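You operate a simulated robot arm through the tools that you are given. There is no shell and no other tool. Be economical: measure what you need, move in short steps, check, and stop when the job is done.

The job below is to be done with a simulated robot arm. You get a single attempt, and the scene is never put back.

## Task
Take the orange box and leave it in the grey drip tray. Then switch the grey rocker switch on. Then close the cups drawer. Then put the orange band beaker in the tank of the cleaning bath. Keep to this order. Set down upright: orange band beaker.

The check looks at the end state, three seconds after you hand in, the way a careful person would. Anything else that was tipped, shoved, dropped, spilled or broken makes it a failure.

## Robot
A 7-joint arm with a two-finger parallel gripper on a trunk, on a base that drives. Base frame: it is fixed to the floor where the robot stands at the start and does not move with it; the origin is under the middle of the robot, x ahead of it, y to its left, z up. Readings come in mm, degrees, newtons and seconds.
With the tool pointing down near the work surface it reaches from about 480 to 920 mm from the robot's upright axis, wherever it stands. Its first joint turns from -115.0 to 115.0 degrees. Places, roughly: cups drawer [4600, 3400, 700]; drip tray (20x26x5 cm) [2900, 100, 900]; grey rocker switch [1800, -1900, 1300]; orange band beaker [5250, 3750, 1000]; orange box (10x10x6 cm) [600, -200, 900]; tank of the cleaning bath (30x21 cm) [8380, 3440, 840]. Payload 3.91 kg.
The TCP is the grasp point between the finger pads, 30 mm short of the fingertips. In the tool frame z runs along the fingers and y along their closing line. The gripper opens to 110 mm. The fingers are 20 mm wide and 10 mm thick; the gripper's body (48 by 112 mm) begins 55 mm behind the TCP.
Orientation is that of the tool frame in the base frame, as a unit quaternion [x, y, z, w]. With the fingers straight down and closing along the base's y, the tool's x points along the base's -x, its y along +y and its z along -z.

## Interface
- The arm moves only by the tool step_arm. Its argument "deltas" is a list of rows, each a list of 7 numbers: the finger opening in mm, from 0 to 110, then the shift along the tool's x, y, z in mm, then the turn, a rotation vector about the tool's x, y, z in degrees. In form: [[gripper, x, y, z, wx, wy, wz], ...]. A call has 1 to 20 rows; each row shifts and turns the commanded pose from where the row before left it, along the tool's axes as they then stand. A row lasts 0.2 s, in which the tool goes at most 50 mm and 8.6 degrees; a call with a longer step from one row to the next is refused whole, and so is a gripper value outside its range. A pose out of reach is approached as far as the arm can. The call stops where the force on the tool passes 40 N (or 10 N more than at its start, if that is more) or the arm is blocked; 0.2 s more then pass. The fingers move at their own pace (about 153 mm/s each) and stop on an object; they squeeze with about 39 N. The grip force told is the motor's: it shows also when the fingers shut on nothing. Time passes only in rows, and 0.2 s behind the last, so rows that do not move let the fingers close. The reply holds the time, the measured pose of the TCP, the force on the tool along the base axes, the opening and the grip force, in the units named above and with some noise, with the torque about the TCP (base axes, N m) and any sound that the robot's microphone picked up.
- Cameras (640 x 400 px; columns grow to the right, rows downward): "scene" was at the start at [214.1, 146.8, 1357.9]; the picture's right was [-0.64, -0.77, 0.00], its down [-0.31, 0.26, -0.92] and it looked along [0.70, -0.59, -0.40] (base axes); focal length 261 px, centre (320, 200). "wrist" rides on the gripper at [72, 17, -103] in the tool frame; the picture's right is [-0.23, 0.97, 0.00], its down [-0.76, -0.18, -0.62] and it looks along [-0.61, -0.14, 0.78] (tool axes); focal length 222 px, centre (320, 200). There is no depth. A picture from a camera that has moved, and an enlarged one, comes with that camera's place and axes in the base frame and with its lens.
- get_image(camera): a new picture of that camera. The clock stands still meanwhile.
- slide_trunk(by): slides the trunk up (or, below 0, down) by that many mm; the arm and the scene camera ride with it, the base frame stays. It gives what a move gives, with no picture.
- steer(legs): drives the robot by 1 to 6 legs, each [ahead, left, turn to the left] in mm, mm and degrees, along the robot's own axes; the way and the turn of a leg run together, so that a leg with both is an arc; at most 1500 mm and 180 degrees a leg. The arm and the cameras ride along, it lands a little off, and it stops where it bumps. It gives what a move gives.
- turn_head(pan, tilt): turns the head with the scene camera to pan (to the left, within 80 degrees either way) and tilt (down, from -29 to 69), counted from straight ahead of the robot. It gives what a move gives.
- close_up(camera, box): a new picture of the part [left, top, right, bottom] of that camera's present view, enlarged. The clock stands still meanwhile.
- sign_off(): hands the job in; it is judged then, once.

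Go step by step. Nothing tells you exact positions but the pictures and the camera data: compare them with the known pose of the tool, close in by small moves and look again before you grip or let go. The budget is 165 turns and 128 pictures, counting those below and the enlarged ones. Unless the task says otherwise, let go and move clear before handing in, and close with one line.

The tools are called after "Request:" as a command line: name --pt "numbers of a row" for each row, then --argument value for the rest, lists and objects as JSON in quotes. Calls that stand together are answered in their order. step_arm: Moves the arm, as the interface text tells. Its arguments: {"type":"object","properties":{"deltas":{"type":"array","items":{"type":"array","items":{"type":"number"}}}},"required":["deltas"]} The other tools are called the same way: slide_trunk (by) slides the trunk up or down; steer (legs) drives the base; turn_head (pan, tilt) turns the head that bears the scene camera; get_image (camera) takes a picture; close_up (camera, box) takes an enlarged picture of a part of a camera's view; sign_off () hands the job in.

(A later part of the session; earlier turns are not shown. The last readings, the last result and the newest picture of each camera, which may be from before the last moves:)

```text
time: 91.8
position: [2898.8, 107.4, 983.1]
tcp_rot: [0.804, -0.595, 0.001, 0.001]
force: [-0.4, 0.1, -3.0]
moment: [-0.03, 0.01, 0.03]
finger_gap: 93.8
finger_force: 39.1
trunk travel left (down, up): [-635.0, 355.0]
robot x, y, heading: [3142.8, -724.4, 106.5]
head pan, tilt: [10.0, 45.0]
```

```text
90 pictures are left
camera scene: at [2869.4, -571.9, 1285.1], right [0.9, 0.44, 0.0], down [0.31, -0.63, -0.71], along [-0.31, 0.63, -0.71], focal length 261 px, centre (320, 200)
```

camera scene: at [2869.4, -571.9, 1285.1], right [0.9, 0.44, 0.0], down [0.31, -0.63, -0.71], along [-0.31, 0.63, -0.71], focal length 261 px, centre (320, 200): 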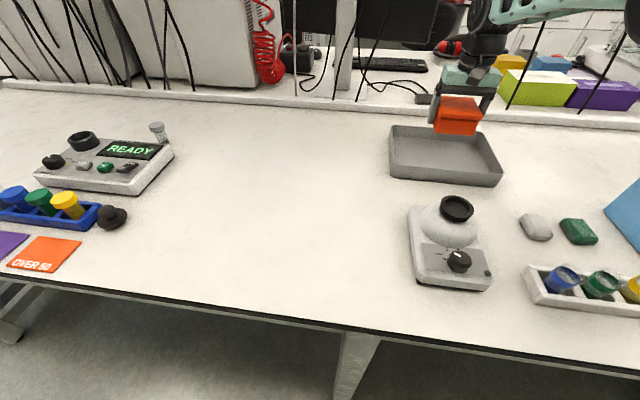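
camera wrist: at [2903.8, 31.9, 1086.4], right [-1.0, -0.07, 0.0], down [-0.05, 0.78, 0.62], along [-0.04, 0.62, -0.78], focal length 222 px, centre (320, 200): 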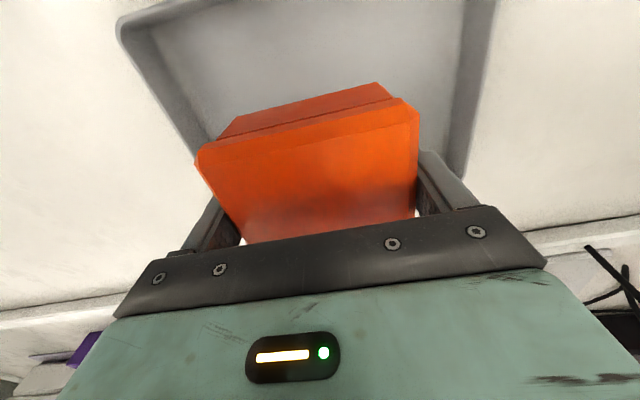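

The box is centred over the tray within about 7 mm. I'll lower it in.

Request:
step_arm --pt "80 5 -4 40 0 0 0" --pt "80 0 0 40 0 0 0" --pt "80 0 0 25 0 0 0" --pt "80 0 0 8 0 0 0" --pt "80 0 0 0 0 0 0"

Request:
close_up --camera "scene" --box '[370, 60, 530, 200]'

Request:
get_image --camera "wrist"

```text
time: 92.8
position: [2903.0, 104.8, 883.6]
tcp_rot: [0.803, -0.595, -0.006, -0.004]
force: [-0.4, -2.1, 18.0]
moment: [-0.55, -0.82, -0.02]
finger_gap: 93.7
finger_force: 39.5
trunk travel left (down, up): [-635.0, 355.0]
robot x, y, heading: [3143.1, -724.7, 106.4]
head pan, tilt: [10.0, 45.0]
stopped in row 4: the force on the tool passed its limit (the readings are from after the stop); the commanded pose is now the measured one
```

```text
2.86 times, centred on (450, 130) of scene
camera zoom: at [2869.8, -573.0, 1285.3], right [0.9, 0.44, 0.0], down [0.31, -0.63, -0.71], along [-0.31, 0.63, -0.71], focal length 746 px, centre (-51, 400)
```

zoom: 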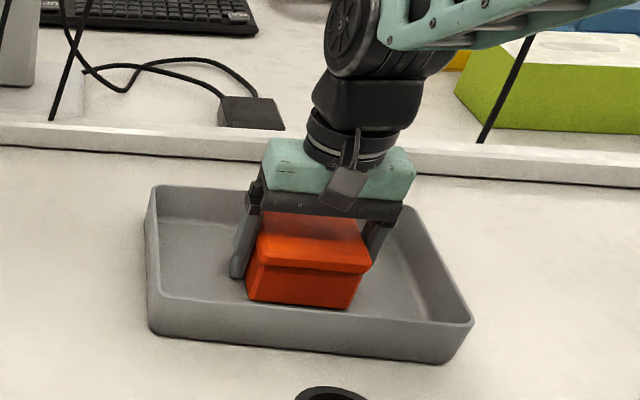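

```text
88 pictures are left
camera wrist: at [2908.5, 30.1, 986.0], right [-1.0, -0.07, 0.0], down [-0.05, 0.77, 0.63], along [-0.05, 0.63, -0.77], focal length 222 px, centre (320, 200)
```

wrist: 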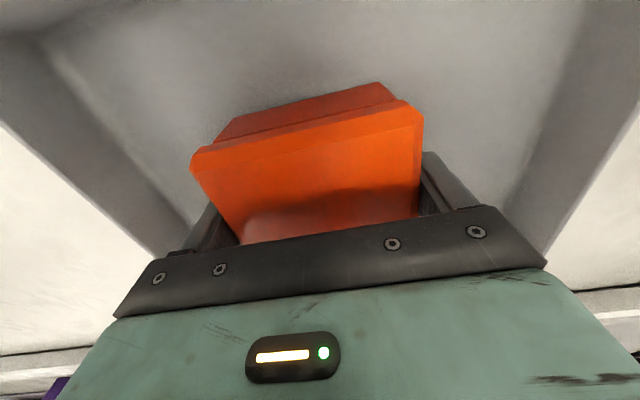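

The box has touched the tray floor inside the rim. I'll release it and lift clear.

Request:
step_arm --pt "80 0 0 -1 0 0 0" --pt "110 0 0 0 0 0 0" --pt "110 0 0 0 0 0 0" --pt "110 0 0 -20 0 0 0" --pt "110 0 0 -40 0 0 0" --pt "110 0 0 -50 0 0 0" --pt "110 0 0 -50 0 0 0"

Request:
get_image --camera "scene"

Request:
get_image --camera "wrist"

```text
time: 94.4
position: [2903.3, 104.5, 1041.5]
tcp_rot: [0.804, -0.595, -0.004, -0.001]
force: [-1.3, -0.1, -0.1]
moment: [-0.04, 0.02, -0.01]
finger_gap: 110.1
finger_force: 0.0
trunk travel left (down, up): [-635.0, 355.0]
robot x, y, heading: [3143.8, -727.0, 106.4]
head pan, tilt: [10.0, 45.0]
```

```text
87 pictures are left
camera scene: at [2869.5, -571.8, 1284.9], right [0.9, 0.44, 0.0], down [0.31, -0.63, -0.71], along [-0.31, 0.63, -0.71], focal length 261 px, centre (320, 200)
```

scene: 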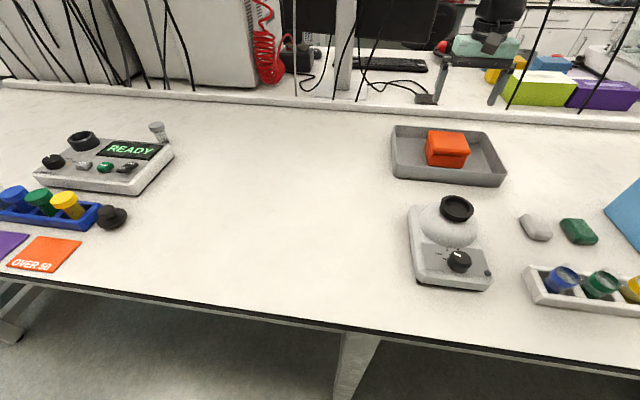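

```text
86 pictures are left
camera wrist: at [2908.5, 28.4, 1143.7], right [-1.0, -0.07, 0.0], down [-0.05, 0.78, 0.63], along [-0.04, 0.63, -0.78], focal length 222 px, centre (320, 200)
```

wrist: 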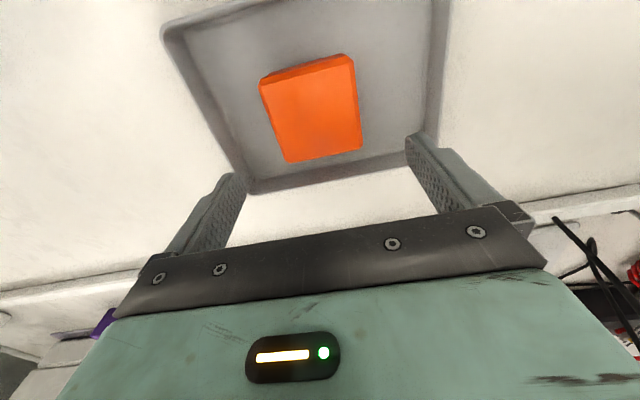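

The box sits centred in the tray. Next is the rocker switch: I'll retract the arm, back into the aisle and drive to the near post of the fume hood.

Request:
step_arm --pt "60 46 0 0 0 0 0" --pt "60 46 0 0 0 0 0" --pt "60 46 0 0 0 0 0" --pt "60 46 0 0 0 0 0" --pt "60 46 0 0 0 0 0" --pt "60 46 0 0 0 0 0" --pt "60 46 0 0 0 0 0" --pt "60 43 0 0 0 0 0" --pt "60 0 0 0 0 0 0"

Request:
steer --legs '[[-300, 0, 0], [0, 0, -89.5], [-800, 0, 0], [-823, 200, 0], [0, 0, -60]]'

Request:
turn_head --pan -10 --tilt 5

Request:
get_image --camera "scene"

```text
time: 96.4
position: [3011.2, -244.3, 1039.8]
tcp_rot: [0.804, -0.595, -0.006, -0.002]
force: [-1.1, 0.3, -0.1]
moment: [-0.03, -0.01, -0.01]
finger_gap: 60.0
finger_force: 0.1
trunk travel left (down, up): [-635.0, 355.0]
robot x, y, heading: [3142.8, -723.1, 106.2]
head pan, tilt: [10.0, 45.0]
```

```text
time: 100.4
position: [3436.9, -550.3, 1038.6]
tcp_rot: [-0.569, 0.822, 0.004, 0.004]
force: [0.1, 1.2, 0.0]
moment: [-0.05, 0.01, -0.02]
finger_gap: 59.9
finger_force: 0.2
trunk travel left (down, up): [-635.0, 355.0]
robot x, y, heading: [3245.6, -1009.2, 68.5]
head pan, tilt: [10.0, 45.0]
stopped in leg 2: the robot was blocked; the commanded pose is now the measured one
```

```text
time: 101.5
position: [3435.4, -549.8, 1040.5]
tcp_rot: [-0.569, 0.823, 0.003, 0.004]
force: [0.6, -0.1, 0.5]
moment: [0.0, -0.03, 0.0]
finger_gap: 60.1
finger_force: 0.0
trunk travel left (down, up): [-635.0, 355.0]
robot x, y, heading: [3243.8, -1008.8, 68.4]
head pan, tilt: [-10.0, 5.0]
```

```text
85 pictures are left
camera scene: at [3155.6, -722.8, 1348.0], right [0.85, -0.52, 0.0], down [-0.05, -0.08, -1.0], along [0.52, 0.85, -0.09], focal length 261 px, centre (320, 200)
```

scene: 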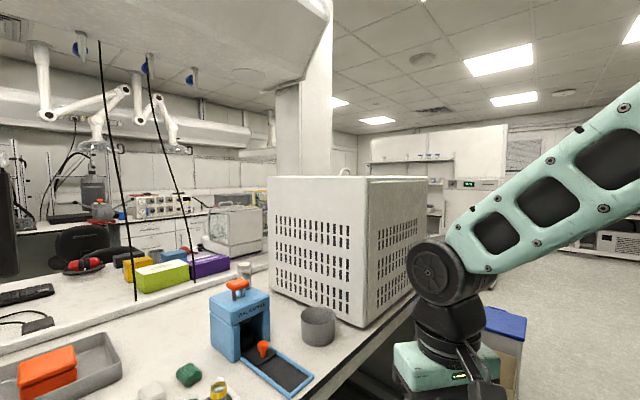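

The robot's rear likely met the hood base, because I had backed further than on the way in. I'll go back to the spot where I turned before and retry.

Request:
steer --legs '[[65, 85, 0], [0, 0, -51.5]]'

Request:
get_image --camera "scene"

```text
time: 105.0
position: [3669.8, -783.0, 1039.9]
tcp_rot: [-0.152, 0.988, 0.002, 0.005]
force: [0.2, 0.4, 0.8]
moment: [0.01, 0.0, -0.01]
finger_gap: 59.9
finger_force: 0.1
trunk travel left (down, up): [-635.0, 355.0]
robot x, y, heading: [3189.2, -921.4, 16.6]
head pan, tilt: [-10.0, 5.0]
```

```text
84 pictures are left
camera scene: at [3358.8, -669.1, 1348.1], right [0.12, -0.99, 0.0], down [-0.09, -0.01, -1.0], along [0.99, 0.12, -0.09], focal length 261 px, centre (320, 200)
```

scene: 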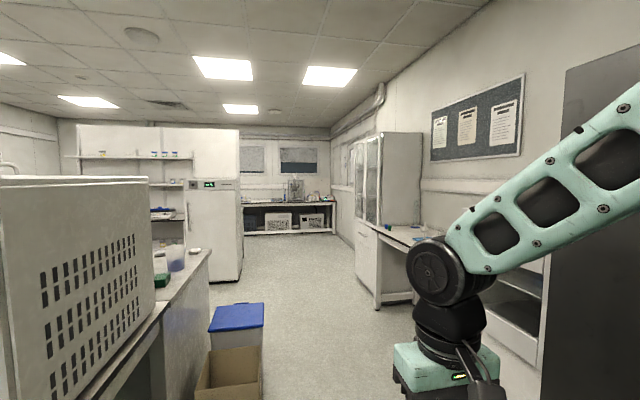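

Turned fine. Now I'll back along the aisle toward the switch and angle towards the hood to see it.

Request:
steer --legs '[[-929, -4, 0], [0, 0, -60]]'

Request:
turn_head --pan -60 --tilt 5

Request:
get_image --camera "scene"

```text
time: 112.5
position: [2658.6, -1537.3, 1038.5]
tcp_rot: [0.358, 0.934, -0.001, 0.005]
force: [-1.1, -0.2, -0.5]
moment: [0.02, 0.01, 0.01]
finger_gap: 59.8
finger_force: 0.1
trunk travel left (down, up): [-635.0, 355.0]
robot x, y, heading: [2299.1, -1196.1, -42.6]
head pan, tilt: [-10.0, 5.0]
```

```text
time: 113.7
position: [2659.7, -1537.5, 1038.6]
tcp_rot: [0.357, 0.934, -0.001, 0.005]
force: [-0.1, 0.5, 1.0]
moment: [0.01, -0.01, 0.03]
finger_gap: 60.2
finger_force: 0.1
trunk travel left (down, up): [-635.0, 355.0]
robot x, y, heading: [2300.2, -1196.2, -42.8]
head pan, tilt: [-60.0, 5.0]
```

```text
83 pictures are left
camera scene: at [2523.3, -1228.0, 1348.1], right [-0.98, 0.22, 0.0], down [0.02, 0.09, -1.0], along [-0.22, -0.97, -0.09], focal length 261 px, centre (320, 200)
```

scene: 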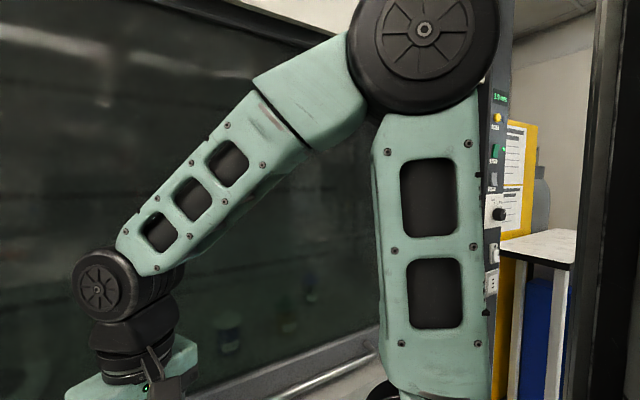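

Part of the panel is visible past my arm. I'll zoom in on it.

Request:
close_up --camera "scene" --box '[460, 80, 560, 310]'

```text
1.74 times, centred on (510, 195) of scene
camera zoom: at [2523.3, -1228.0, 1348.1], right [-0.98, 0.22, 0.0], down [0.02, 0.09, -1.0], along [-0.22, -0.97, -0.09], focal length 454 px, centre (-10, 209)
```

zoom: 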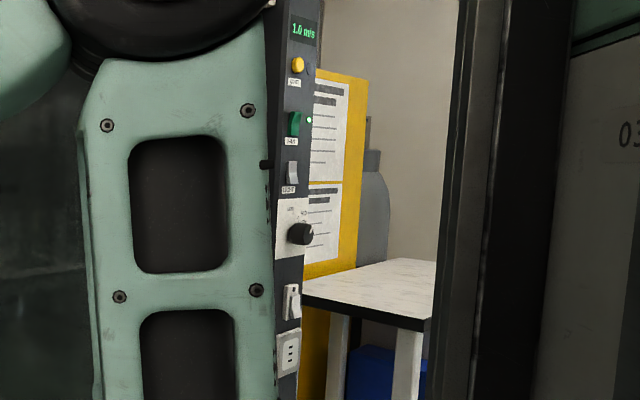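

The panel shows, from top to bottom, a display, a yellow button, a green rocker, the grey rocker, a dial, a white switch and a socket. The grey rocker is near [1800, -1915, 1339]; I'll move in front of it with the arm to its right.

Request:
steer --legs '[[-473, -613, 0], [0, 0, -30]]'

Request:
turn_head --pan 10 --tilt 5

Request:
get_image --camera "scene"

```text
time: 119.3
position: [1668.6, -1801.7, 1039.4]
tcp_rot: [0.591, 0.807, -0.003, 0.005]
force: [0.2, -0.2, -0.2]
moment: [0.0, -0.02, 0.01]
finger_gap: 60.0
finger_force: 0.1
trunk travel left (down, up): [-635.0, 355.0]
robot x, y, heading: [1536.1, -1321.4, -73.3]
head pan, tilt: [-60.0, 5.0]
```

```text
time: 120.7
position: [1668.1, -1802.2, 1038.8]
tcp_rot: [0.592, 0.806, -0.003, 0.004]
force: [-0.6, -0.1, 0.1]
moment: [0.02, 0.01, 0.03]
finger_gap: 60.0
finger_force: 0.1
trunk travel left (down, up): [-635.0, 355.0]
robot x, y, heading: [1535.1, -1323.9, -73.1]
head pan, tilt: [10.0, 5.0]
```

```text
81 pictures are left
camera scene: at [1812.9, -1481.2, 1348.1], right [-0.89, -0.45, 0.0], down [-0.04, 0.08, -1.0], along [0.45, -0.89, -0.09], focal length 261 px, centre (320, 200)
```

scene: 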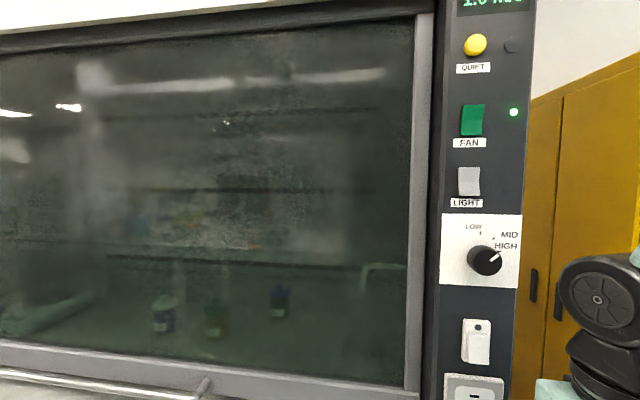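

Now I have a clear view. I'll zoom in to see how the rockers tilt; FAN appears to be on, with a lit lamp, which gives a reference.

Request:
close_up --camera "scene" --box '[440, 90, 530, 215]'

Request:
turn_head --pan -12 --tilt 5

Request:
get_image --camera "scene"

```text
3.20 times, centred on (485, 152) of scene
camera zoom: at [1812.9, -1481.2, 1348.1], right [-0.89, -0.45, 0.0], down [-0.04, 0.08, -1.0], along [0.45, -0.89, -0.09], focal length 835 px, centre (-208, 352)
```

zoom: 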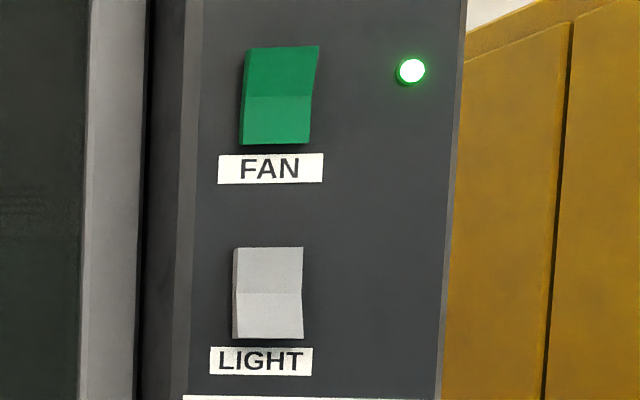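

```text
time: 121.6
position: [1668.1, -1801.5, 1039.6]
tcp_rot: [0.591, 0.807, -0.003, 0.004]
force: [0.2, 0.3, 1.1]
moment: [0.04, 0.01, 0.01]
finger_gap: 59.7
finger_force: 0.2
trunk travel left (down, up): [-635.0, 355.0]
robot x, y, heading: [1536.9, -1324.1, -73.3]
head pan, tilt: [-12.0, 5.0]
```

```text
79 pictures are left
camera scene: at [1779.3, -1490.7, 1348.1], right [-1.0, -0.08, 0.0], down [-0.01, 0.09, -1.0], along [0.08, -0.99, -0.09], focal length 261 px, centre (320, 200)
```

scene: 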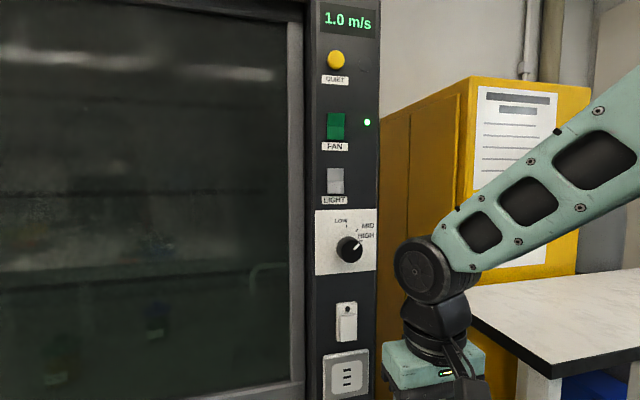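

FAN is on with its lower half pressed, and LIGHT shows the opposite tilt, so pressing the lower half of LIGHT turns it on. I'll triangulate its position more finely.

Request:
close_up --camera "scene" --box '[290, 100, 390, 220]'

Request:
turn_head --pan -60 --tilt 5

Request:
close_up --camera "scene" --box '[0, 100, 240, 280]'

```text
3.33 times, centred on (340, 160) of scene
camera zoom: at [1779.3, -1490.7, 1348.1], right [-1.0, -0.08, 0.0], down [-0.01, 0.09, -1.0], along [0.08, -0.99, -0.09], focal length 870 px, centre (253, 333)
```

zoom: 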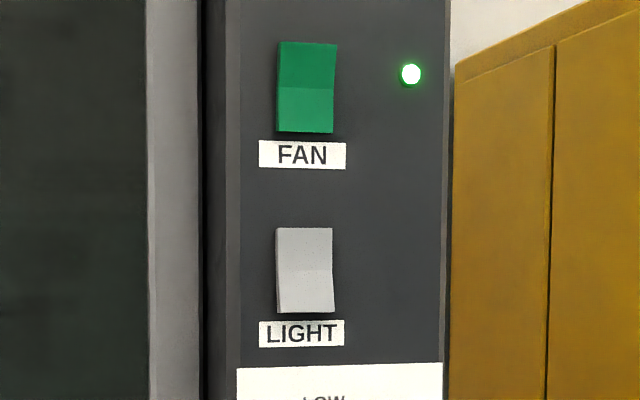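

```text
time: 122.8
position: [1667.5, -1800.8, 1040.3]
tcp_rot: [0.59, 0.807, -0.002, 0.005]
force: [-0.1, -0.6, 0.5]
moment: [0.02, -0.03, 0.01]
finger_gap: 59.9
finger_force: 0.1
trunk travel left (down, up): [-635.0, 355.0]
robot x, y, heading: [1531.7, -1321.5, -73.3]
head pan, tilt: [-60.0, 5.0]
```

```text
2.22 times, centred on (120, 190) of scene
camera zoom: at [1708.8, -1466.1, 1348.1], right [-0.73, 0.68, 0.0], down [0.06, 0.06, -1.0], along [-0.68, -0.73, -0.09], focal length 580 px, centre (764, 222)
```

zoom: 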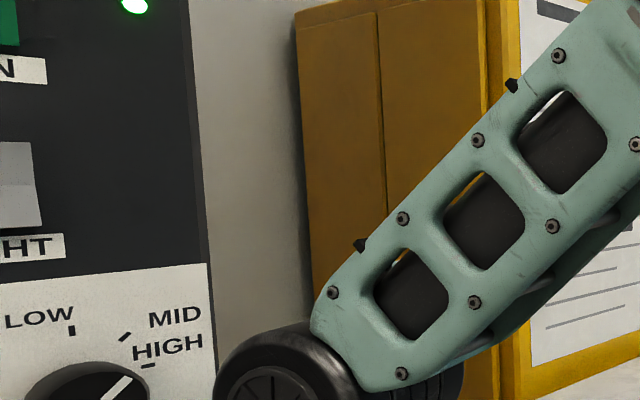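

The lower half of the LIGHT rocker is at about [1790, -1932, 1327]. I'll raise the trunk, close the fingers and swing the tool horizontal in front of the panel.

Request:
slide_trunk --by 285

Request:
step_arm --pt "0 0 0 0 0 -8.5 0" --pt "0 0 0 0 0 -8.5 0" --pt "0 0 0 0 0 -8.5 0" --pt "0 0 0 0 0 -8.5 0" --pt "0 0 0 0 0 -8.5 0" --pt "0 0 0 0 0 -8.5 0" --pt "0 0 0 0 0 -8.5 0" --pt "0 0 0 0 0 -8.5 0" --pt "0 0 0 0 0 -8.5 0" --pt "0 0 0 0 0 -8.5 0" --pt "0 0 0 0 0 -5 0" --pt "0 0 0 0 0 0 0"

Request:
turn_head --pan 10 --tilt 25

Request:
get_image --camera "scene"

Request:
get_image --camera "wrist"

```text
time: 125.6
position: [1668.9, -1801.8, 1323.9]
tcp_rot: [0.591, 0.807, -0.002, 0.004]
force: [0.4, -0.7, 0.4]
moment: [0.03, -0.03, -0.02]
finger_gap: 60.0
finger_force: 0.1
trunk travel left (down, up): [-920.0, 70.0]
robot x, y, heading: [1535.2, -1326.0, -73.1]
head pan, tilt: [-60.0, 5.0]
```

```text
time: 128.2
position: [1793.6, -1878.6, 1414.2]
tcp_rot: [0.417, 0.567, -0.42, 0.573]
force: [0.4, -0.3, -0.3]
moment: [-0.02, 0.03, 0.04]
finger_gap: 0.1
finger_force: 37.7
out of reach, approached as far as the arm can: row 3, 4, 5, 6, 7, 8, 9, 10, 11
trunk travel left (down, up): [-920.0, 70.0]
robot x, y, heading: [1534.0, -1322.7, -73.1]
head pan, tilt: [-60.0, 5.0]
```

```text
time: 129.7
position: [1792.8, -1877.8, 1413.9]
tcp_rot: [0.416, 0.567, -0.42, 0.574]
force: [0.6, -0.3, 0.8]
moment: [0.0, -0.03, -0.02]
finger_gap: 0.0
finger_force: 38.0
trunk travel left (down, up): [-920.0, 70.0]
robot x, y, heading: [1532.6, -1325.2, -73.1]
head pan, tilt: [10.0, 25.0]
```

```text
76 pictures are left
camera scene: at [1813.1, -1481.5, 1600.7], right [-0.89, -0.45, 0.0], down [-0.19, 0.38, -0.91], along [0.41, -0.81, -0.42], focal length 261 px, centre (320, 200)
```

scene: 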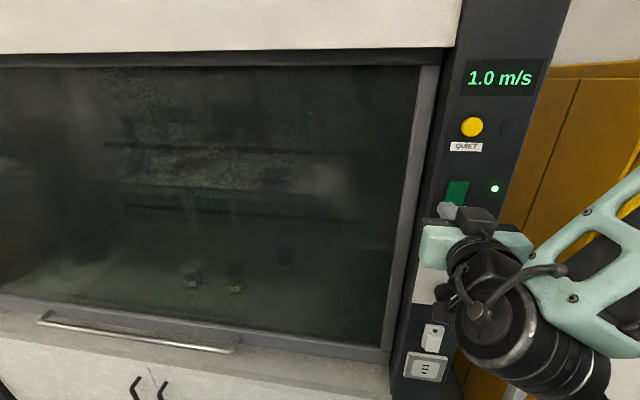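

```text
75 pictures are left
camera wrist: at [1778.4, -1775.9, 1339.3], right [0.93, 0.29, 0.23], down [-0.36, 0.55, 0.76], along [0.1, -0.78, 0.61], focal length 222 px, centre (320, 200)
```

wrist: 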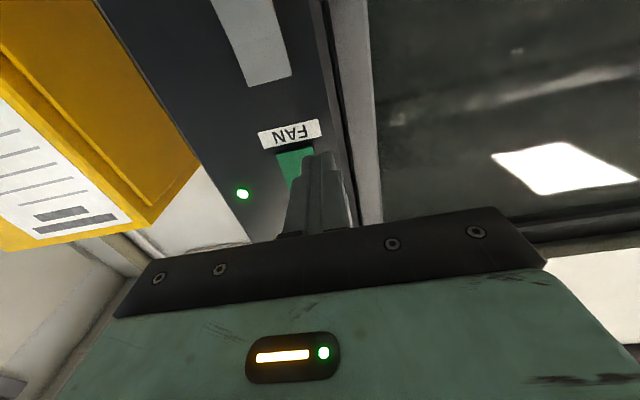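

The fold was too tight, so the arm pushed the tool forward to about 20 mm off the panel, touching nothing. I'll back the base away a little first.

Request:
steer --legs '[[-90, 0, 0]]'

Request:
step_arm --pt "0 0 0 1 0 0 0"

```text
time: 130.8
position: [1767.6, -1792.5, 1413.7]
tcp_rot: [0.416, 0.568, -0.419, 0.573]
force: [0.2, 0.1, 0.3]
moment: [-0.01, 0.0, 0.01]
finger_gap: 0.2
finger_force: 37.8
trunk travel left (down, up): [-920.0, 70.0]
robot x, y, heading: [1508.8, -1237.9, -73.1]
head pan, tilt: [10.0, 25.0]
```

```text
time: 131.2
position: [1766.7, -1793.2, 1413.5]
tcp_rot: [0.416, 0.567, -0.42, 0.574]
force: [0.0, -0.2, 0.0]
moment: [0.01, 0.02, -0.03]
finger_gap: 0.2
finger_force: 37.8
trunk travel left (down, up): [-920.0, 70.0]
robot x, y, heading: [1506.4, -1239.5, -73.1]
head pan, tilt: [10.0, 25.0]
```

The tool is horizontal and well clear of the panel now. I'll lower 87 mm with the trunk, shift 20 mm sideways and check the alignment.

Request:
slide_trunk --by -87

Request:
step_arm --pt "0 0 -20 30 0 0 0" --pt "0 0 0 20 0 0 0" --pt "0 0 0 0 0 0 0"

Request:
turn_head --pan 20 --tilt 15

Request:
get_image --camera "scene"

Request:
get_image --camera "wrist"

```text
time: 132.4
position: [1766.8, -1792.3, 1326.0]
tcp_rot: [0.416, 0.567, -0.42, 0.574]
force: [-0.5, 0.2, -0.5]
moment: [-0.03, 0.01, 0.0]
finger_gap: 0.0
finger_force: 37.4
trunk travel left (down, up): [-833.0, 157.0]
robot x, y, heading: [1508.0, -1234.4, -73.5]
head pan, tilt: [10.0, 25.0]
```

```text
time: 133.2
position: [1763.5, -1847.4, 1325.4]
tcp_rot: [0.416, 0.567, -0.42, 0.574]
force: [0.3, -0.2, 0.3]
moment: [-0.04, -0.02, 0.02]
finger_gap: 0.0
finger_force: 38.0
trunk travel left (down, up): [-833.0, 157.0]
robot x, y, heading: [1508.9, -1234.1, -73.5]
head pan, tilt: [10.0, 25.0]
```

```text
time: 133.9
position: [1763.3, -1846.5, 1326.6]
tcp_rot: [0.416, 0.567, -0.42, 0.574]
force: [0.7, -0.2, -0.5]
moment: [0.02, 0.02, -0.02]
finger_gap: 0.2
finger_force: 37.2
trunk travel left (down, up): [-833.0, 157.0]
robot x, y, heading: [1507.1, -1240.7, -73.3]
head pan, tilt: [20.0, 15.0]
```

```text
74 pictures are left
camera scene: at [1801.5, -1387.5, 1529.8], right [-0.8, -0.6, 0.0], down [-0.16, 0.21, -0.97], along [0.58, -0.77, -0.26], focal length 261 px, centre (320, 200)
```

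scene: 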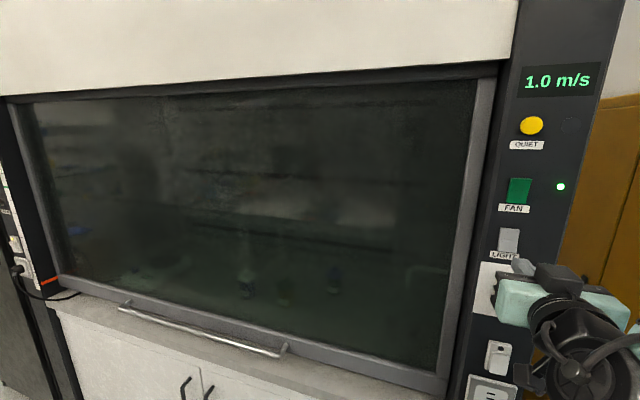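

```text
73 pictures are left
camera wrist: at [1748.7, -1743.2, 1252.4], right [0.93, 0.29, 0.23], down [-0.36, 0.55, 0.76], along [0.1, -0.78, 0.61], focal length 222 px, centre (320, 200)
```

wrist: 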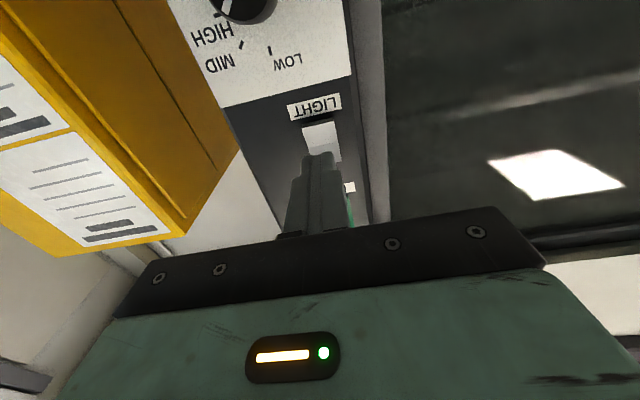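

Both views agree the fingertip lines up with the lower half of the rocker. I'll press forward in small steps.

Request:
step_arm --pt "0 0 0 25 0 0 0" --pt "0 0 0 10 0 0 0" --pt "0 0 0 5 0 0 0" --pt "0 0 0 5 0 0 0" --pt "0 0 0 5 0 0 0" --pt "0 0 0 4 0 0 0"

Request:
get_image --camera "wrist"

```text
time: 135.3
position: [1779.3, -1897.8, 1326.5]
tcp_rot: [0.417, 0.567, -0.42, 0.573]
force: [-0.3, 1.1, -0.2]
moment: [0.05, 0.02, -0.01]
finger_gap: 0.1
finger_force: 37.5
trunk travel left (down, up): [-833.0, 157.0]
robot x, y, heading: [1507.4, -1234.4, -73.1]
head pan, tilt: [20.0, 15.0]
```

```text
72 pictures are left
camera wrist: at [1765.2, -1795.3, 1253.1], right [0.93, 0.29, 0.23], down [-0.36, 0.55, 0.76], along [0.1, -0.78, 0.61], focal length 222 px, centre (320, 200)
```

wrist: 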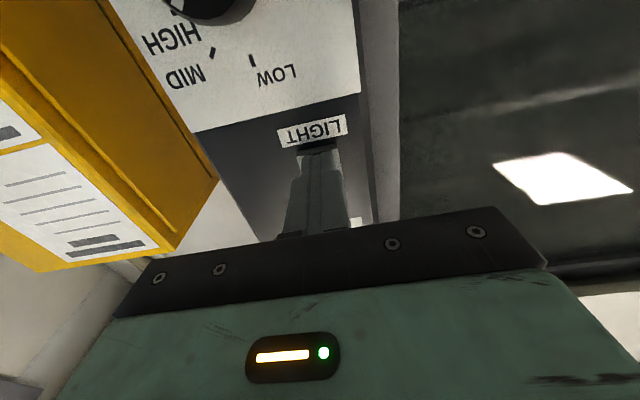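

The tip is right at the rocker. I'll keep pressing with 3 mm steps.

Request:
step_arm --pt "0 0 0 3 0 0 0" --pt "0 0 0 3 0 0 0" --pt "0 0 0 3 0 0 0"

```text
time: 135.9
position: [1779.9, -1898.7, 1326.6]
tcp_rot: [0.415, 0.569, -0.419, 0.573]
force: [-11.3, 19.5, 3.3]
moment: [-0.33, 0.0, -0.17]
finger_gap: 0.0
finger_force: 37.6
trunk travel left (down, up): [-833.0, 157.0]
robot x, y, heading: [1504.9, -1236.5, -73.1]
head pan, tilt: [20.0, 15.0]
stopped in row 3: the force on the tool passed its limit (the readings are from after the stop); the commanded pose is now the measured one
```

The force limit was reached in contact. I'll back off and check the rocker's state.

Request:
step_arm --pt "0 0 0 -20 0 0 0" --pt "0 0 0 -40 0 0 0" --pt "0 0 0 0 0 0 0"

Request:
close_up --camera "scene" --box '[470, 160, 590, 270]'

Request:
get_image --camera "wrist"

```text
time: 136.7
position: [1762.2, -1843.5, 1326.7]
tcp_rot: [0.416, 0.569, -0.418, 0.572]
force: [0.2, 0.4, 1.0]
moment: [-0.01, 0.02, -0.02]
finger_gap: 0.0
finger_force: 37.2
trunk travel left (down, up): [-833.0, 157.0]
robot x, y, heading: [1508.7, -1238.6, -73.2]
head pan, tilt: [20.0, 15.0]
```

```text
3.64 times, centred on (530, 215) of scene
camera zoom: at [1801.3, -1387.1, 1529.9], right [-0.8, -0.6, 0.0], down [-0.15, 0.21, -0.97], along [0.58, -0.77, -0.26], focal length 949 px, centre (-444, 146)
```

zoom: 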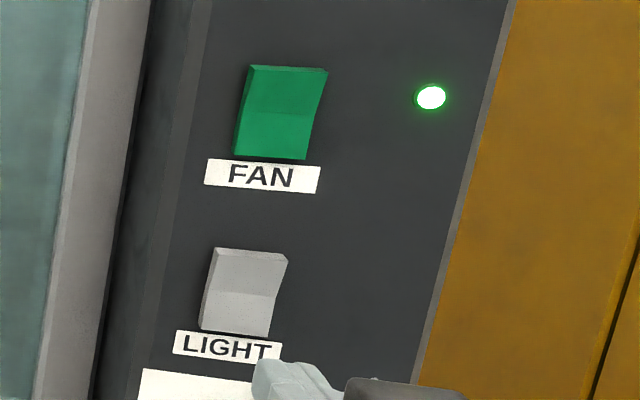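

```text
70 pictures are left
camera wrist: at [1747.9, -1740.7, 1252.3], right [0.93, 0.3, 0.23], down [-0.36, 0.54, 0.76], along [0.1, -0.79, 0.61], focal length 222 px, centre (320, 200)
```

wrist: 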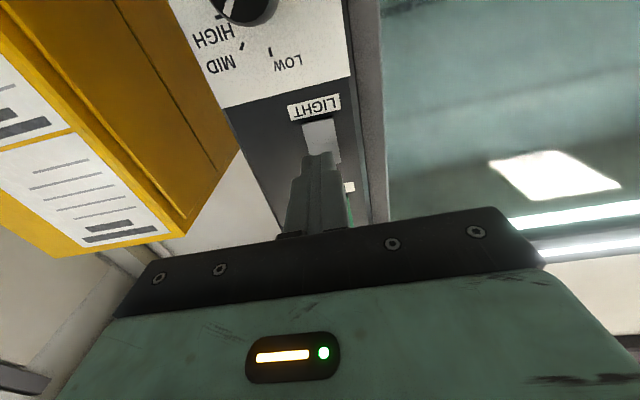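

The hood light came on and the LIGHT rocker now tilts like FAN, so the switch is on. I'll put the tool back to vertical, fold it in, and head down the aisle toward the far end.

Request:
step_arm --pt "0 0 0 -30 0 8.5 0" --pt "0 0 0 0 0 8.5 0" --pt "0 0 0 0 0 8.5 0" --pt "0 0 0 0 0 8.5 0" --pt "0 0 0 0 0 8.5 0" --pt "0 0 0 0 0 8.5 0" --pt "0 0 0 0 0 8.5 0" --pt "0 0 0 0 0 8.5 0" --pt "0 0 0 0 0 8.5 0" --pt "0 0 0 0 0 8.5 0" --pt "0 0 0 0 0 5 0" --pt "0 40 0 0 0 0 0" --pt "0 40 0 0 0 0 0" --pt "0 40 0 0 0 0 0" --pt "0 0 0 0 0 0 0"

Request:
steer --legs '[[0, 0, 89], [-20, -30, 0]]'

Request:
turn_head --pan 10 --tilt 12

Request:
get_image --camera "scene"

```text
time: 139.9
position: [1718.1, -1700.4, 1325.1]
tcp_rot: [0.59, 0.807, -0.001, 0.003]
force: [-0.1, 0.3, 0.4]
moment: [0.0, -0.01, 0.01]
finger_gap: 0.0
finger_force: 37.9
trunk travel left (down, up): [-833.0, 157.0]
robot x, y, heading: [1505.6, -1234.6, -73.1]
head pan, tilt: [20.0, 15.0]
```

```text
time: 141.7
position: [1880.7, -1614.4, 1324.5]
tcp_rot: [0.454, 0.891, -0.001, 0.003]
force: [0.4, -0.3, -0.5]
moment: [0.01, 0.02, -0.02]
finger_gap: 0.0
finger_force: 38.0
trunk travel left (down, up): [-833.0, 157.0]
robot x, y, heading: [1536.8, -1242.9, -54.6]
head pan, tilt: [20.0, 15.0]
stopped in leg 1: the robot was blocked; the commanded pose is now the measured one
```

```text
time: 142.5
position: [1880.3, -1614.2, 1323.5]
tcp_rot: [0.452, 0.892, -0.001, 0.002]
force: [0.1, 0.7, -0.7]
moment: [0.0, 0.01, 0.02]
finger_gap: 0.2
finger_force: 37.4
trunk travel left (down, up): [-833.0, 157.0]
robot x, y, heading: [1532.7, -1241.3, -55.0]
head pan, tilt: [10.0, 12.0]
```

```text
69 pictures are left
camera scene: at [1848.3, -1302.7, 1534.8], right [-0.7, -0.71, 0.0], down [-0.15, 0.15, -0.98], along [0.7, -0.69, -0.21], focal length 261 px, centre (320, 200)
```

scene: 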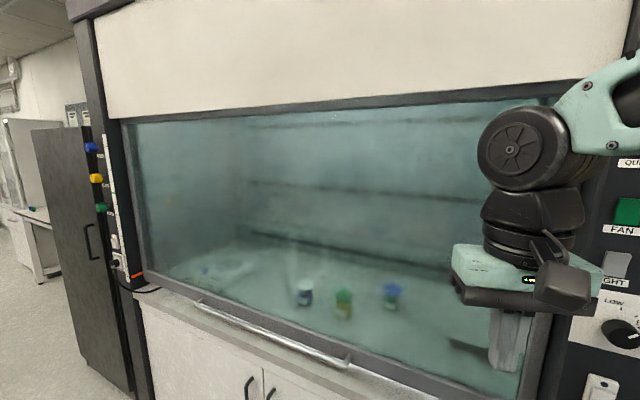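

The rear is against the bench. I'll move 140 mm forward to the aisle centre, then turn.

Request:
steer --legs '[[140, 30, 0], [0, 0, 72]]'

Request:
get_image --camera "scene"

```text
time: 146.9
position: [2095.2, -1113.7, 1324.3]
tcp_rot: [-0.166, 0.986, 0.001, 0.003]
force: [0.5, -0.1, 0.8]
moment: [-0.01, 0.0, -0.02]
finger_gap: 0.0
finger_force: 37.5
trunk travel left (down, up): [-833.0, 157.0]
robot x, y, heading: [1636.0, -1337.6, 18.4]
head pan, tilt: [10.0, 12.0]
```

```text
68 pictures are left
camera scene: at [1789.7, -1051.9, 1534.8], right [0.47, -0.88, 0.0], down [-0.18, -0.1, -0.98], along [0.86, 0.46, -0.21], focal length 261 px, centre (320, 200)
```

scene: 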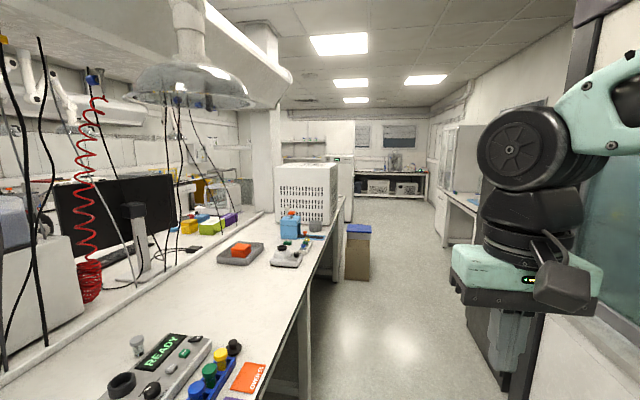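

I'll drive on down the aisle and look at the far end of the bench.

Request:
steer --legs '[[1450, -80, 0], [1400, -80, 0]]'

Request:
turn_head --pan 35 --tilt 22

Request:
get_image --camera "scene"

```text
time: 159.7
position: [4684.6, -350.7, 1323.8]
tcp_rot: [-0.195, 0.981, 0.0, 0.003]
force: [-0.1, -0.3, -0.1]
moment: [-0.02, 0.02, -0.04]
finger_gap: 0.2
finger_force: 37.6
trunk travel left (down, up): [-833.0, 157.0]
robot x, y, heading: [4240.6, -597.9, 21.7]
head pan, tilt: [10.0, 12.0]
stopped in leg 2: the robot was blocked; the commanded pose is now the measured one
```

```text
time: 160.6
position: [4683.8, -349.9, 1324.6]
tcp_rot: [-0.195, 0.981, 0.0, 0.003]
force: [0.0, 1.2, 0.5]
moment: [0.0, 0.04, -0.01]
finger_gap: 0.0
finger_force: 37.7
trunk travel left (down, up): [-833.0, 157.0]
robot x, y, heading: [4240.4, -602.5, 21.8]
head pan, tilt: [35.0, 22.0]
```

```text
67 pictures are left
camera scene: at [4346.7, -278.9, 1518.5], right [0.84, -0.55, 0.0], down [-0.21, -0.31, -0.93], along [0.51, 0.78, -0.37], focal length 261 px, centre (320, 200)
```

scene: 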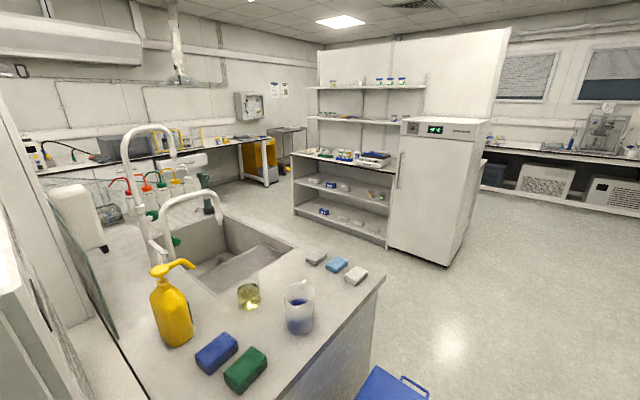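

Something blocked the base. I'll look down in front to see what.

Request:
turn_head --pan 0 --tilt 60

Request:
get_image --camera "scene"

Request:
turn_head --pan -60 --tilt 45

Request:
get_image --camera "scene"

```text
time: 161.6
position: [4682.7, -350.4, 1324.1]
tcp_rot: [-0.196, 0.981, 0.0, 0.003]
force: [0.6, 0.0, 0.6]
moment: [-0.02, 0.0, 0.03]
finger_gap: 0.1
finger_force: 38.0
trunk travel left (down, up): [-833.0, 157.0]
robot x, y, heading: [4240.0, -600.2, 21.7]
head pan, tilt: [0.0, 60.0]
```

```text
66 pictures are left
camera scene: at [4357.6, -331.7, 1463.7], right [0.37, -0.93, 0.0], down [-0.8, -0.32, -0.5], along [0.46, 0.19, -0.87], focal length 261 px, centre (320, 200)
```

scene: 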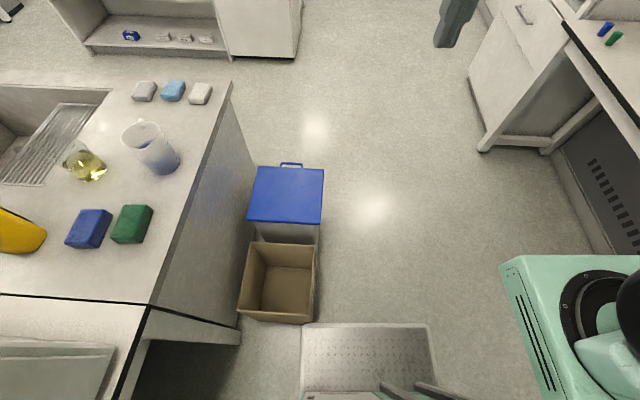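

```text
time: 162.9
position: [4683.5, -350.0, 1324.7]
tcp_rot: [-0.195, 0.981, 0.001, 0.003]
force: [-0.1, -0.2, 0.0]
moment: [0.0, 0.01, -0.02]
finger_gap: 0.1
finger_force: 37.6
trunk travel left (down, up): [-833.0, 157.0]
robot x, y, heading: [4238.9, -600.2, 21.9]
head pan, tilt: [-60.0, 45.0]
```

```text
65 pictures are left
camera scene: at [4359.6, -406.8, 1483.1], right [-0.62, -0.79, 0.0], down [-0.56, 0.44, -0.71], along [0.56, -0.44, -0.71], focal length 261 px, centre (320, 200)
```

scene: 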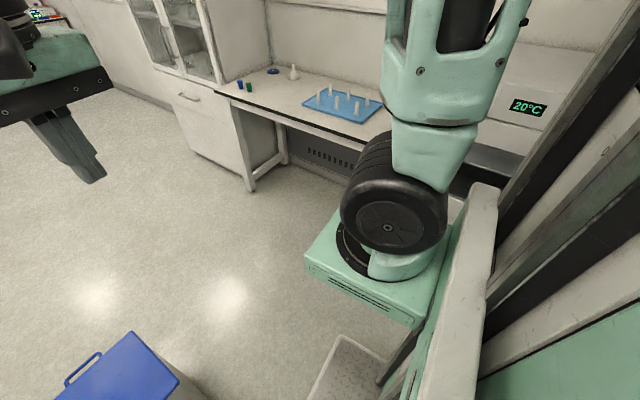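

The base's left front corner (measured at 308 ahead, 294 left) is touching the cardboard box beside the bench, which looks undisturbed. I'll back off, pass it on the right and round the bench end.

Request:
steer --legs '[[-120, 0, 0], [0, -190, -4.8], [1500, 0, 0], [330, 0, 0], [0, 0, 90]]'

Request:
turn_head --pan 0 --tilt 18

Request:
get_image --camera "scene"

Request:
turn_head --pan 65 --tilt 40

Request:
get_image --camera "scene"

```text
time: 177.9
position: [5722.8, 174.4, 1325.5]
tcp_rot: [0.81, -0.587, -0.003, -0.002]
force: [0.4, 0.1, 0.1]
moment: [0.0, 0.01, 0.0]
finger_gap: 0.2
finger_force: 37.9
trunk travel left (down, up): [-833.0, 157.0]
robot x, y, heading: [5943.4, -288.1, 107.3]
head pan, tilt: [-60.0, 45.0]
```

```text
time: 179.2
position: [5723.1, 174.4, 1324.6]
tcp_rot: [0.81, -0.586, -0.002, -0.001]
force: [-0.5, -0.4, -0.3]
moment: [0.02, 0.0, 0.0]
finger_gap: 0.0
finger_force: 37.8
trunk travel left (down, up): [-833.0, 157.0]
robot x, y, heading: [5940.6, -286.2, 107.3]
head pan, tilt: [0.0, 18.0]
```

```text
64 pictures are left
camera scene: at [5673.4, -124.1, 1525.0], right [0.95, 0.3, 0.0], down [0.09, -0.3, -0.95], along [-0.28, 0.91, -0.31], focal length 261 px, centre (320, 200)
```

scene: 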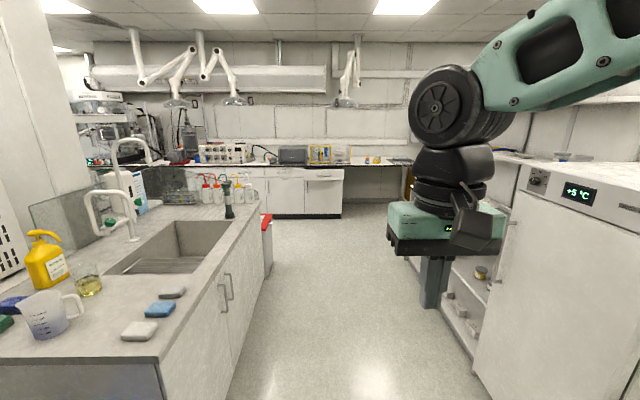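

```text
time: 180.6
position: [5721.9, 172.9, 1323.4]
tcp_rot: [0.81, -0.586, -0.002, -0.002]
force: [-0.3, -0.1, -0.6]
moment: [0.01, 0.0, -0.02]
finger_gap: 0.0
finger_force: 38.5
trunk travel left (down, up): [-833.0, 157.0]
robot x, y, heading: [5936.7, -289.7, 107.5]
head pan, tilt: [65.0, 40.0]
```

```text
63 pictures are left
camera scene: at [5616.9, -201.9, 1490.4], right [0.13, 0.99, 0.0], down [0.64, -0.09, -0.77], along [-0.76, 0.1, -0.64], focal length 261 px, centre (320, 200)
```

scene: 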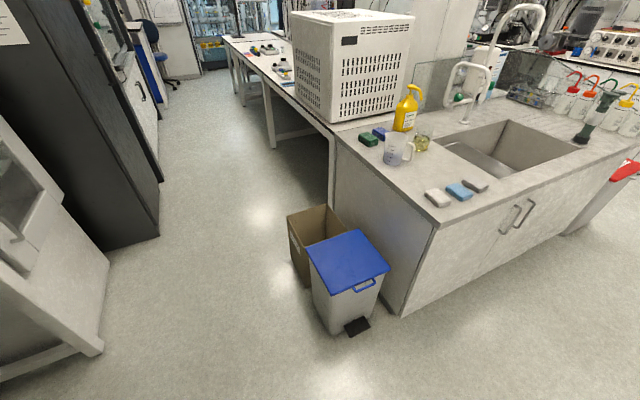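

The way ahead is clear, and an open drawer shows in the far counter where expected. I'll drive on toward it.

Request:
steer --legs '[[1500, 0, 0], [900, 0, 0]]'

Request:
turn_head --pan 10 --tilt 28

Request:
get_image --camera "scene"

```text
time: 192.3
position: [5034.0, 2468.0, 1324.8]
tcp_rot: [0.806, -0.591, -0.002, -0.001]
force: [1.1, -0.3, -0.3]
moment: [0.0, 0.0, -0.02]
finger_gap: 0.0
finger_force: 37.4
trunk travel left (down, up): [-833.0, 157.0]
robot x, y, heading: [5243.2, 2007.9, 106.6]
head pan, tilt: [65.0, 40.0]
```

```text
time: 193.5
position: [5032.7, 2467.6, 1324.4]
tcp_rot: [0.807, -0.591, -0.001, -0.002]
force: [0.4, 0.3, -0.2]
moment: [0.01, -0.02, -0.01]
finger_gap: 0.1
finger_force: 37.7
trunk travel left (down, up): [-833.0, 157.0]
robot x, y, heading: [5242.4, 2002.0, 106.7]
head pan, tilt: [10.0, 28.0]
```

```text
62 pictures are left
camera scene: at [4967.2, 2162.6, 1508.8], right [0.89, 0.45, 0.0], down [0.21, -0.42, -0.88], along [-0.4, 0.79, -0.47], focal length 261 px, centre (320, 200)
```

scene: 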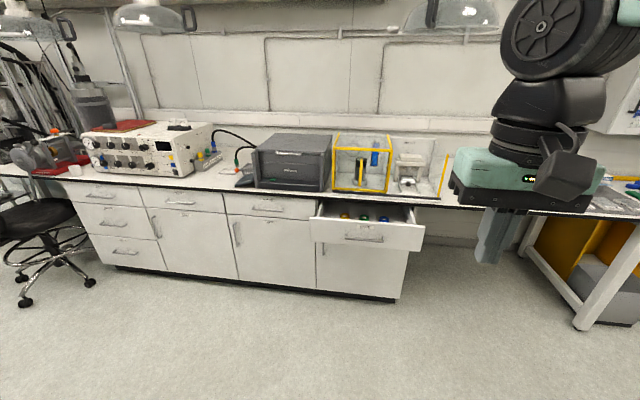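

The open drawer is in clear view. I'll turn the tool horizontal here in open space with fingers closed, so I can push the drawer front without hitting the countertop, and zoom in on the drawer.

Request:
step_arm --pt "0 -45 0 0 0 0 0" --pt "0 -45 0 0 0 0 0" --pt "0 -45 0 0 0 0 0" --pt "0 -20 0 0 0 -8.5 0" --pt "0 0 0 0 0 -8.5 0" --pt "0 0 0 0 0 -8.5 0" --pt "0 0 0 0 0 -8.5 0" --pt "0 0 0 0 0 -8.5 0" --pt "0 0 0 0 0 -8.5 0" --pt "0 0 0 0 0 -8.5 0" --pt "0 0 0 0 0 -8.5 0" --pt "0 0 0 0 0 -8.5 0" --pt "0 0 0 0 0 -8.5 0" --pt "0 0 0 0 0 -5 0" --pt "0 0 0 0 0 0 0"

Request:
close_up --camera "scene" --box '[290, 180, 450, 280]'

```text
time: 196.7
position: [4987.8, 2614.9, 1325.1]
tcp_rot: [-0.568, 0.417, 0.572, 0.42]
force: [-0.8, -1.0, -0.4]
moment: [0.01, -0.01, -0.01]
finger_gap: 0.2
finger_force: 37.7
trunk travel left (down, up): [-833.0, 157.0]
robot x, y, heading: [5247.0, 1999.1, 106.9]
head pan, tilt: [10.0, 28.0]
```

```text
4.00 times, centred on (370, 230) of scene
camera zoom: at [4967.3, 2162.6, 1508.8], right [0.89, 0.45, 0.0], down [0.21, -0.42, -0.88], along [-0.4, 0.79, -0.47], focal length 1044 px, centre (120, 80)
```

zoom: 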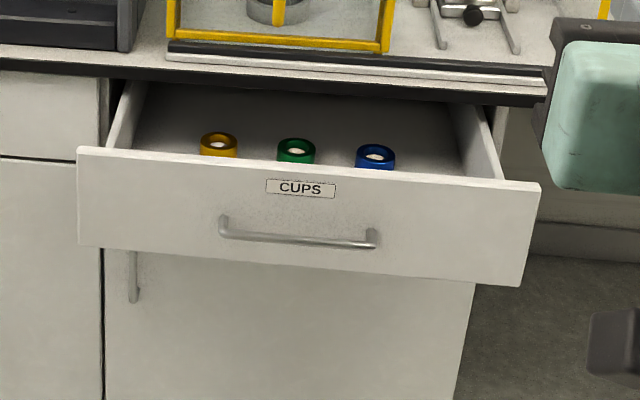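

The tool is horizontal. I'll lower the trunk to drawer height and drive closer, keeping a gap to the drawer front.

Request:
slide_trunk --by -600

Request:
steer --legs '[[540, 85, 0]]'

Request:
turn_head --pan -5 --tilt 20

Request:
get_image --camera "scene"

Request:
get_image --camera "wrist"

```text
refused: -600 is not a number from -400 to 400
```

```text
time: 199.9
position: [4756.6, 3112.5, 1325.9]
tcp_rot: [-0.568, 0.419, 0.571, 0.421]
force: [-0.3, 0.2, -0.4]
moment: [-0.01, -0.01, -0.01]
finger_gap: 0.0
finger_force: 37.2
trunk travel left (down, up): [-833.0, 157.0]
robot x, y, heading: [5008.4, 2502.1, 106.2]
head pan, tilt: [10.0, 28.0]
```

```text
time: 200.7
position: [4758.7, 3112.4, 1325.8]
tcp_rot: [-0.568, 0.419, 0.57, 0.42]
force: [0.0, -0.6, 0.6]
moment: [0.03, -0.04, 0.0]
finger_gap: 0.0
finger_force: 37.9
trunk travel left (down, up): [-833.0, 157.0]
robot x, y, heading: [5010.6, 2497.7, 106.3]
head pan, tilt: [-5.0, 20.0]
```

```text
60 pictures are left
camera scene: at [4755.1, 2668.9, 1521.7], right [0.98, 0.2, 0.0], down [0.07, -0.34, -0.94], along [-0.18, 0.92, -0.34], focal length 261 px, centre (320, 200)
```

scene: 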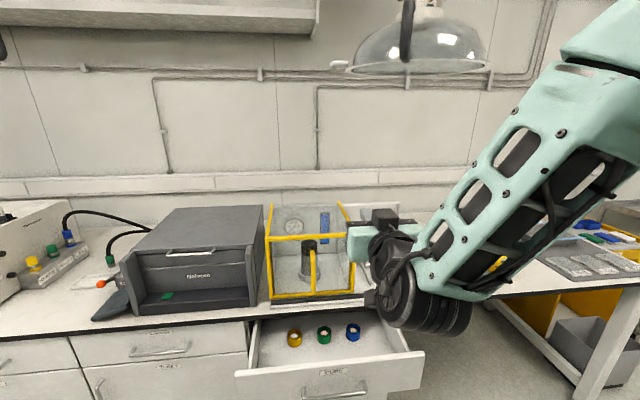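

```text
59 pictures are left
camera wrist: at [4770.7, 3008.3, 1252.3], right [-0.93, -0.29, 0.23], down [0.35, -0.55, 0.76], along [-0.09, 0.79, 0.61], focal length 222 px, centre (320, 200)
```

wrist: 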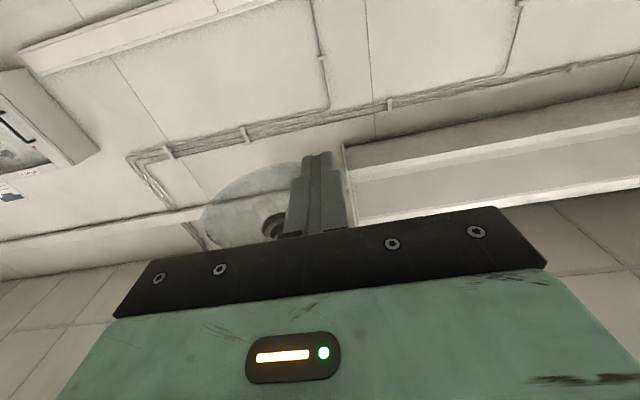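

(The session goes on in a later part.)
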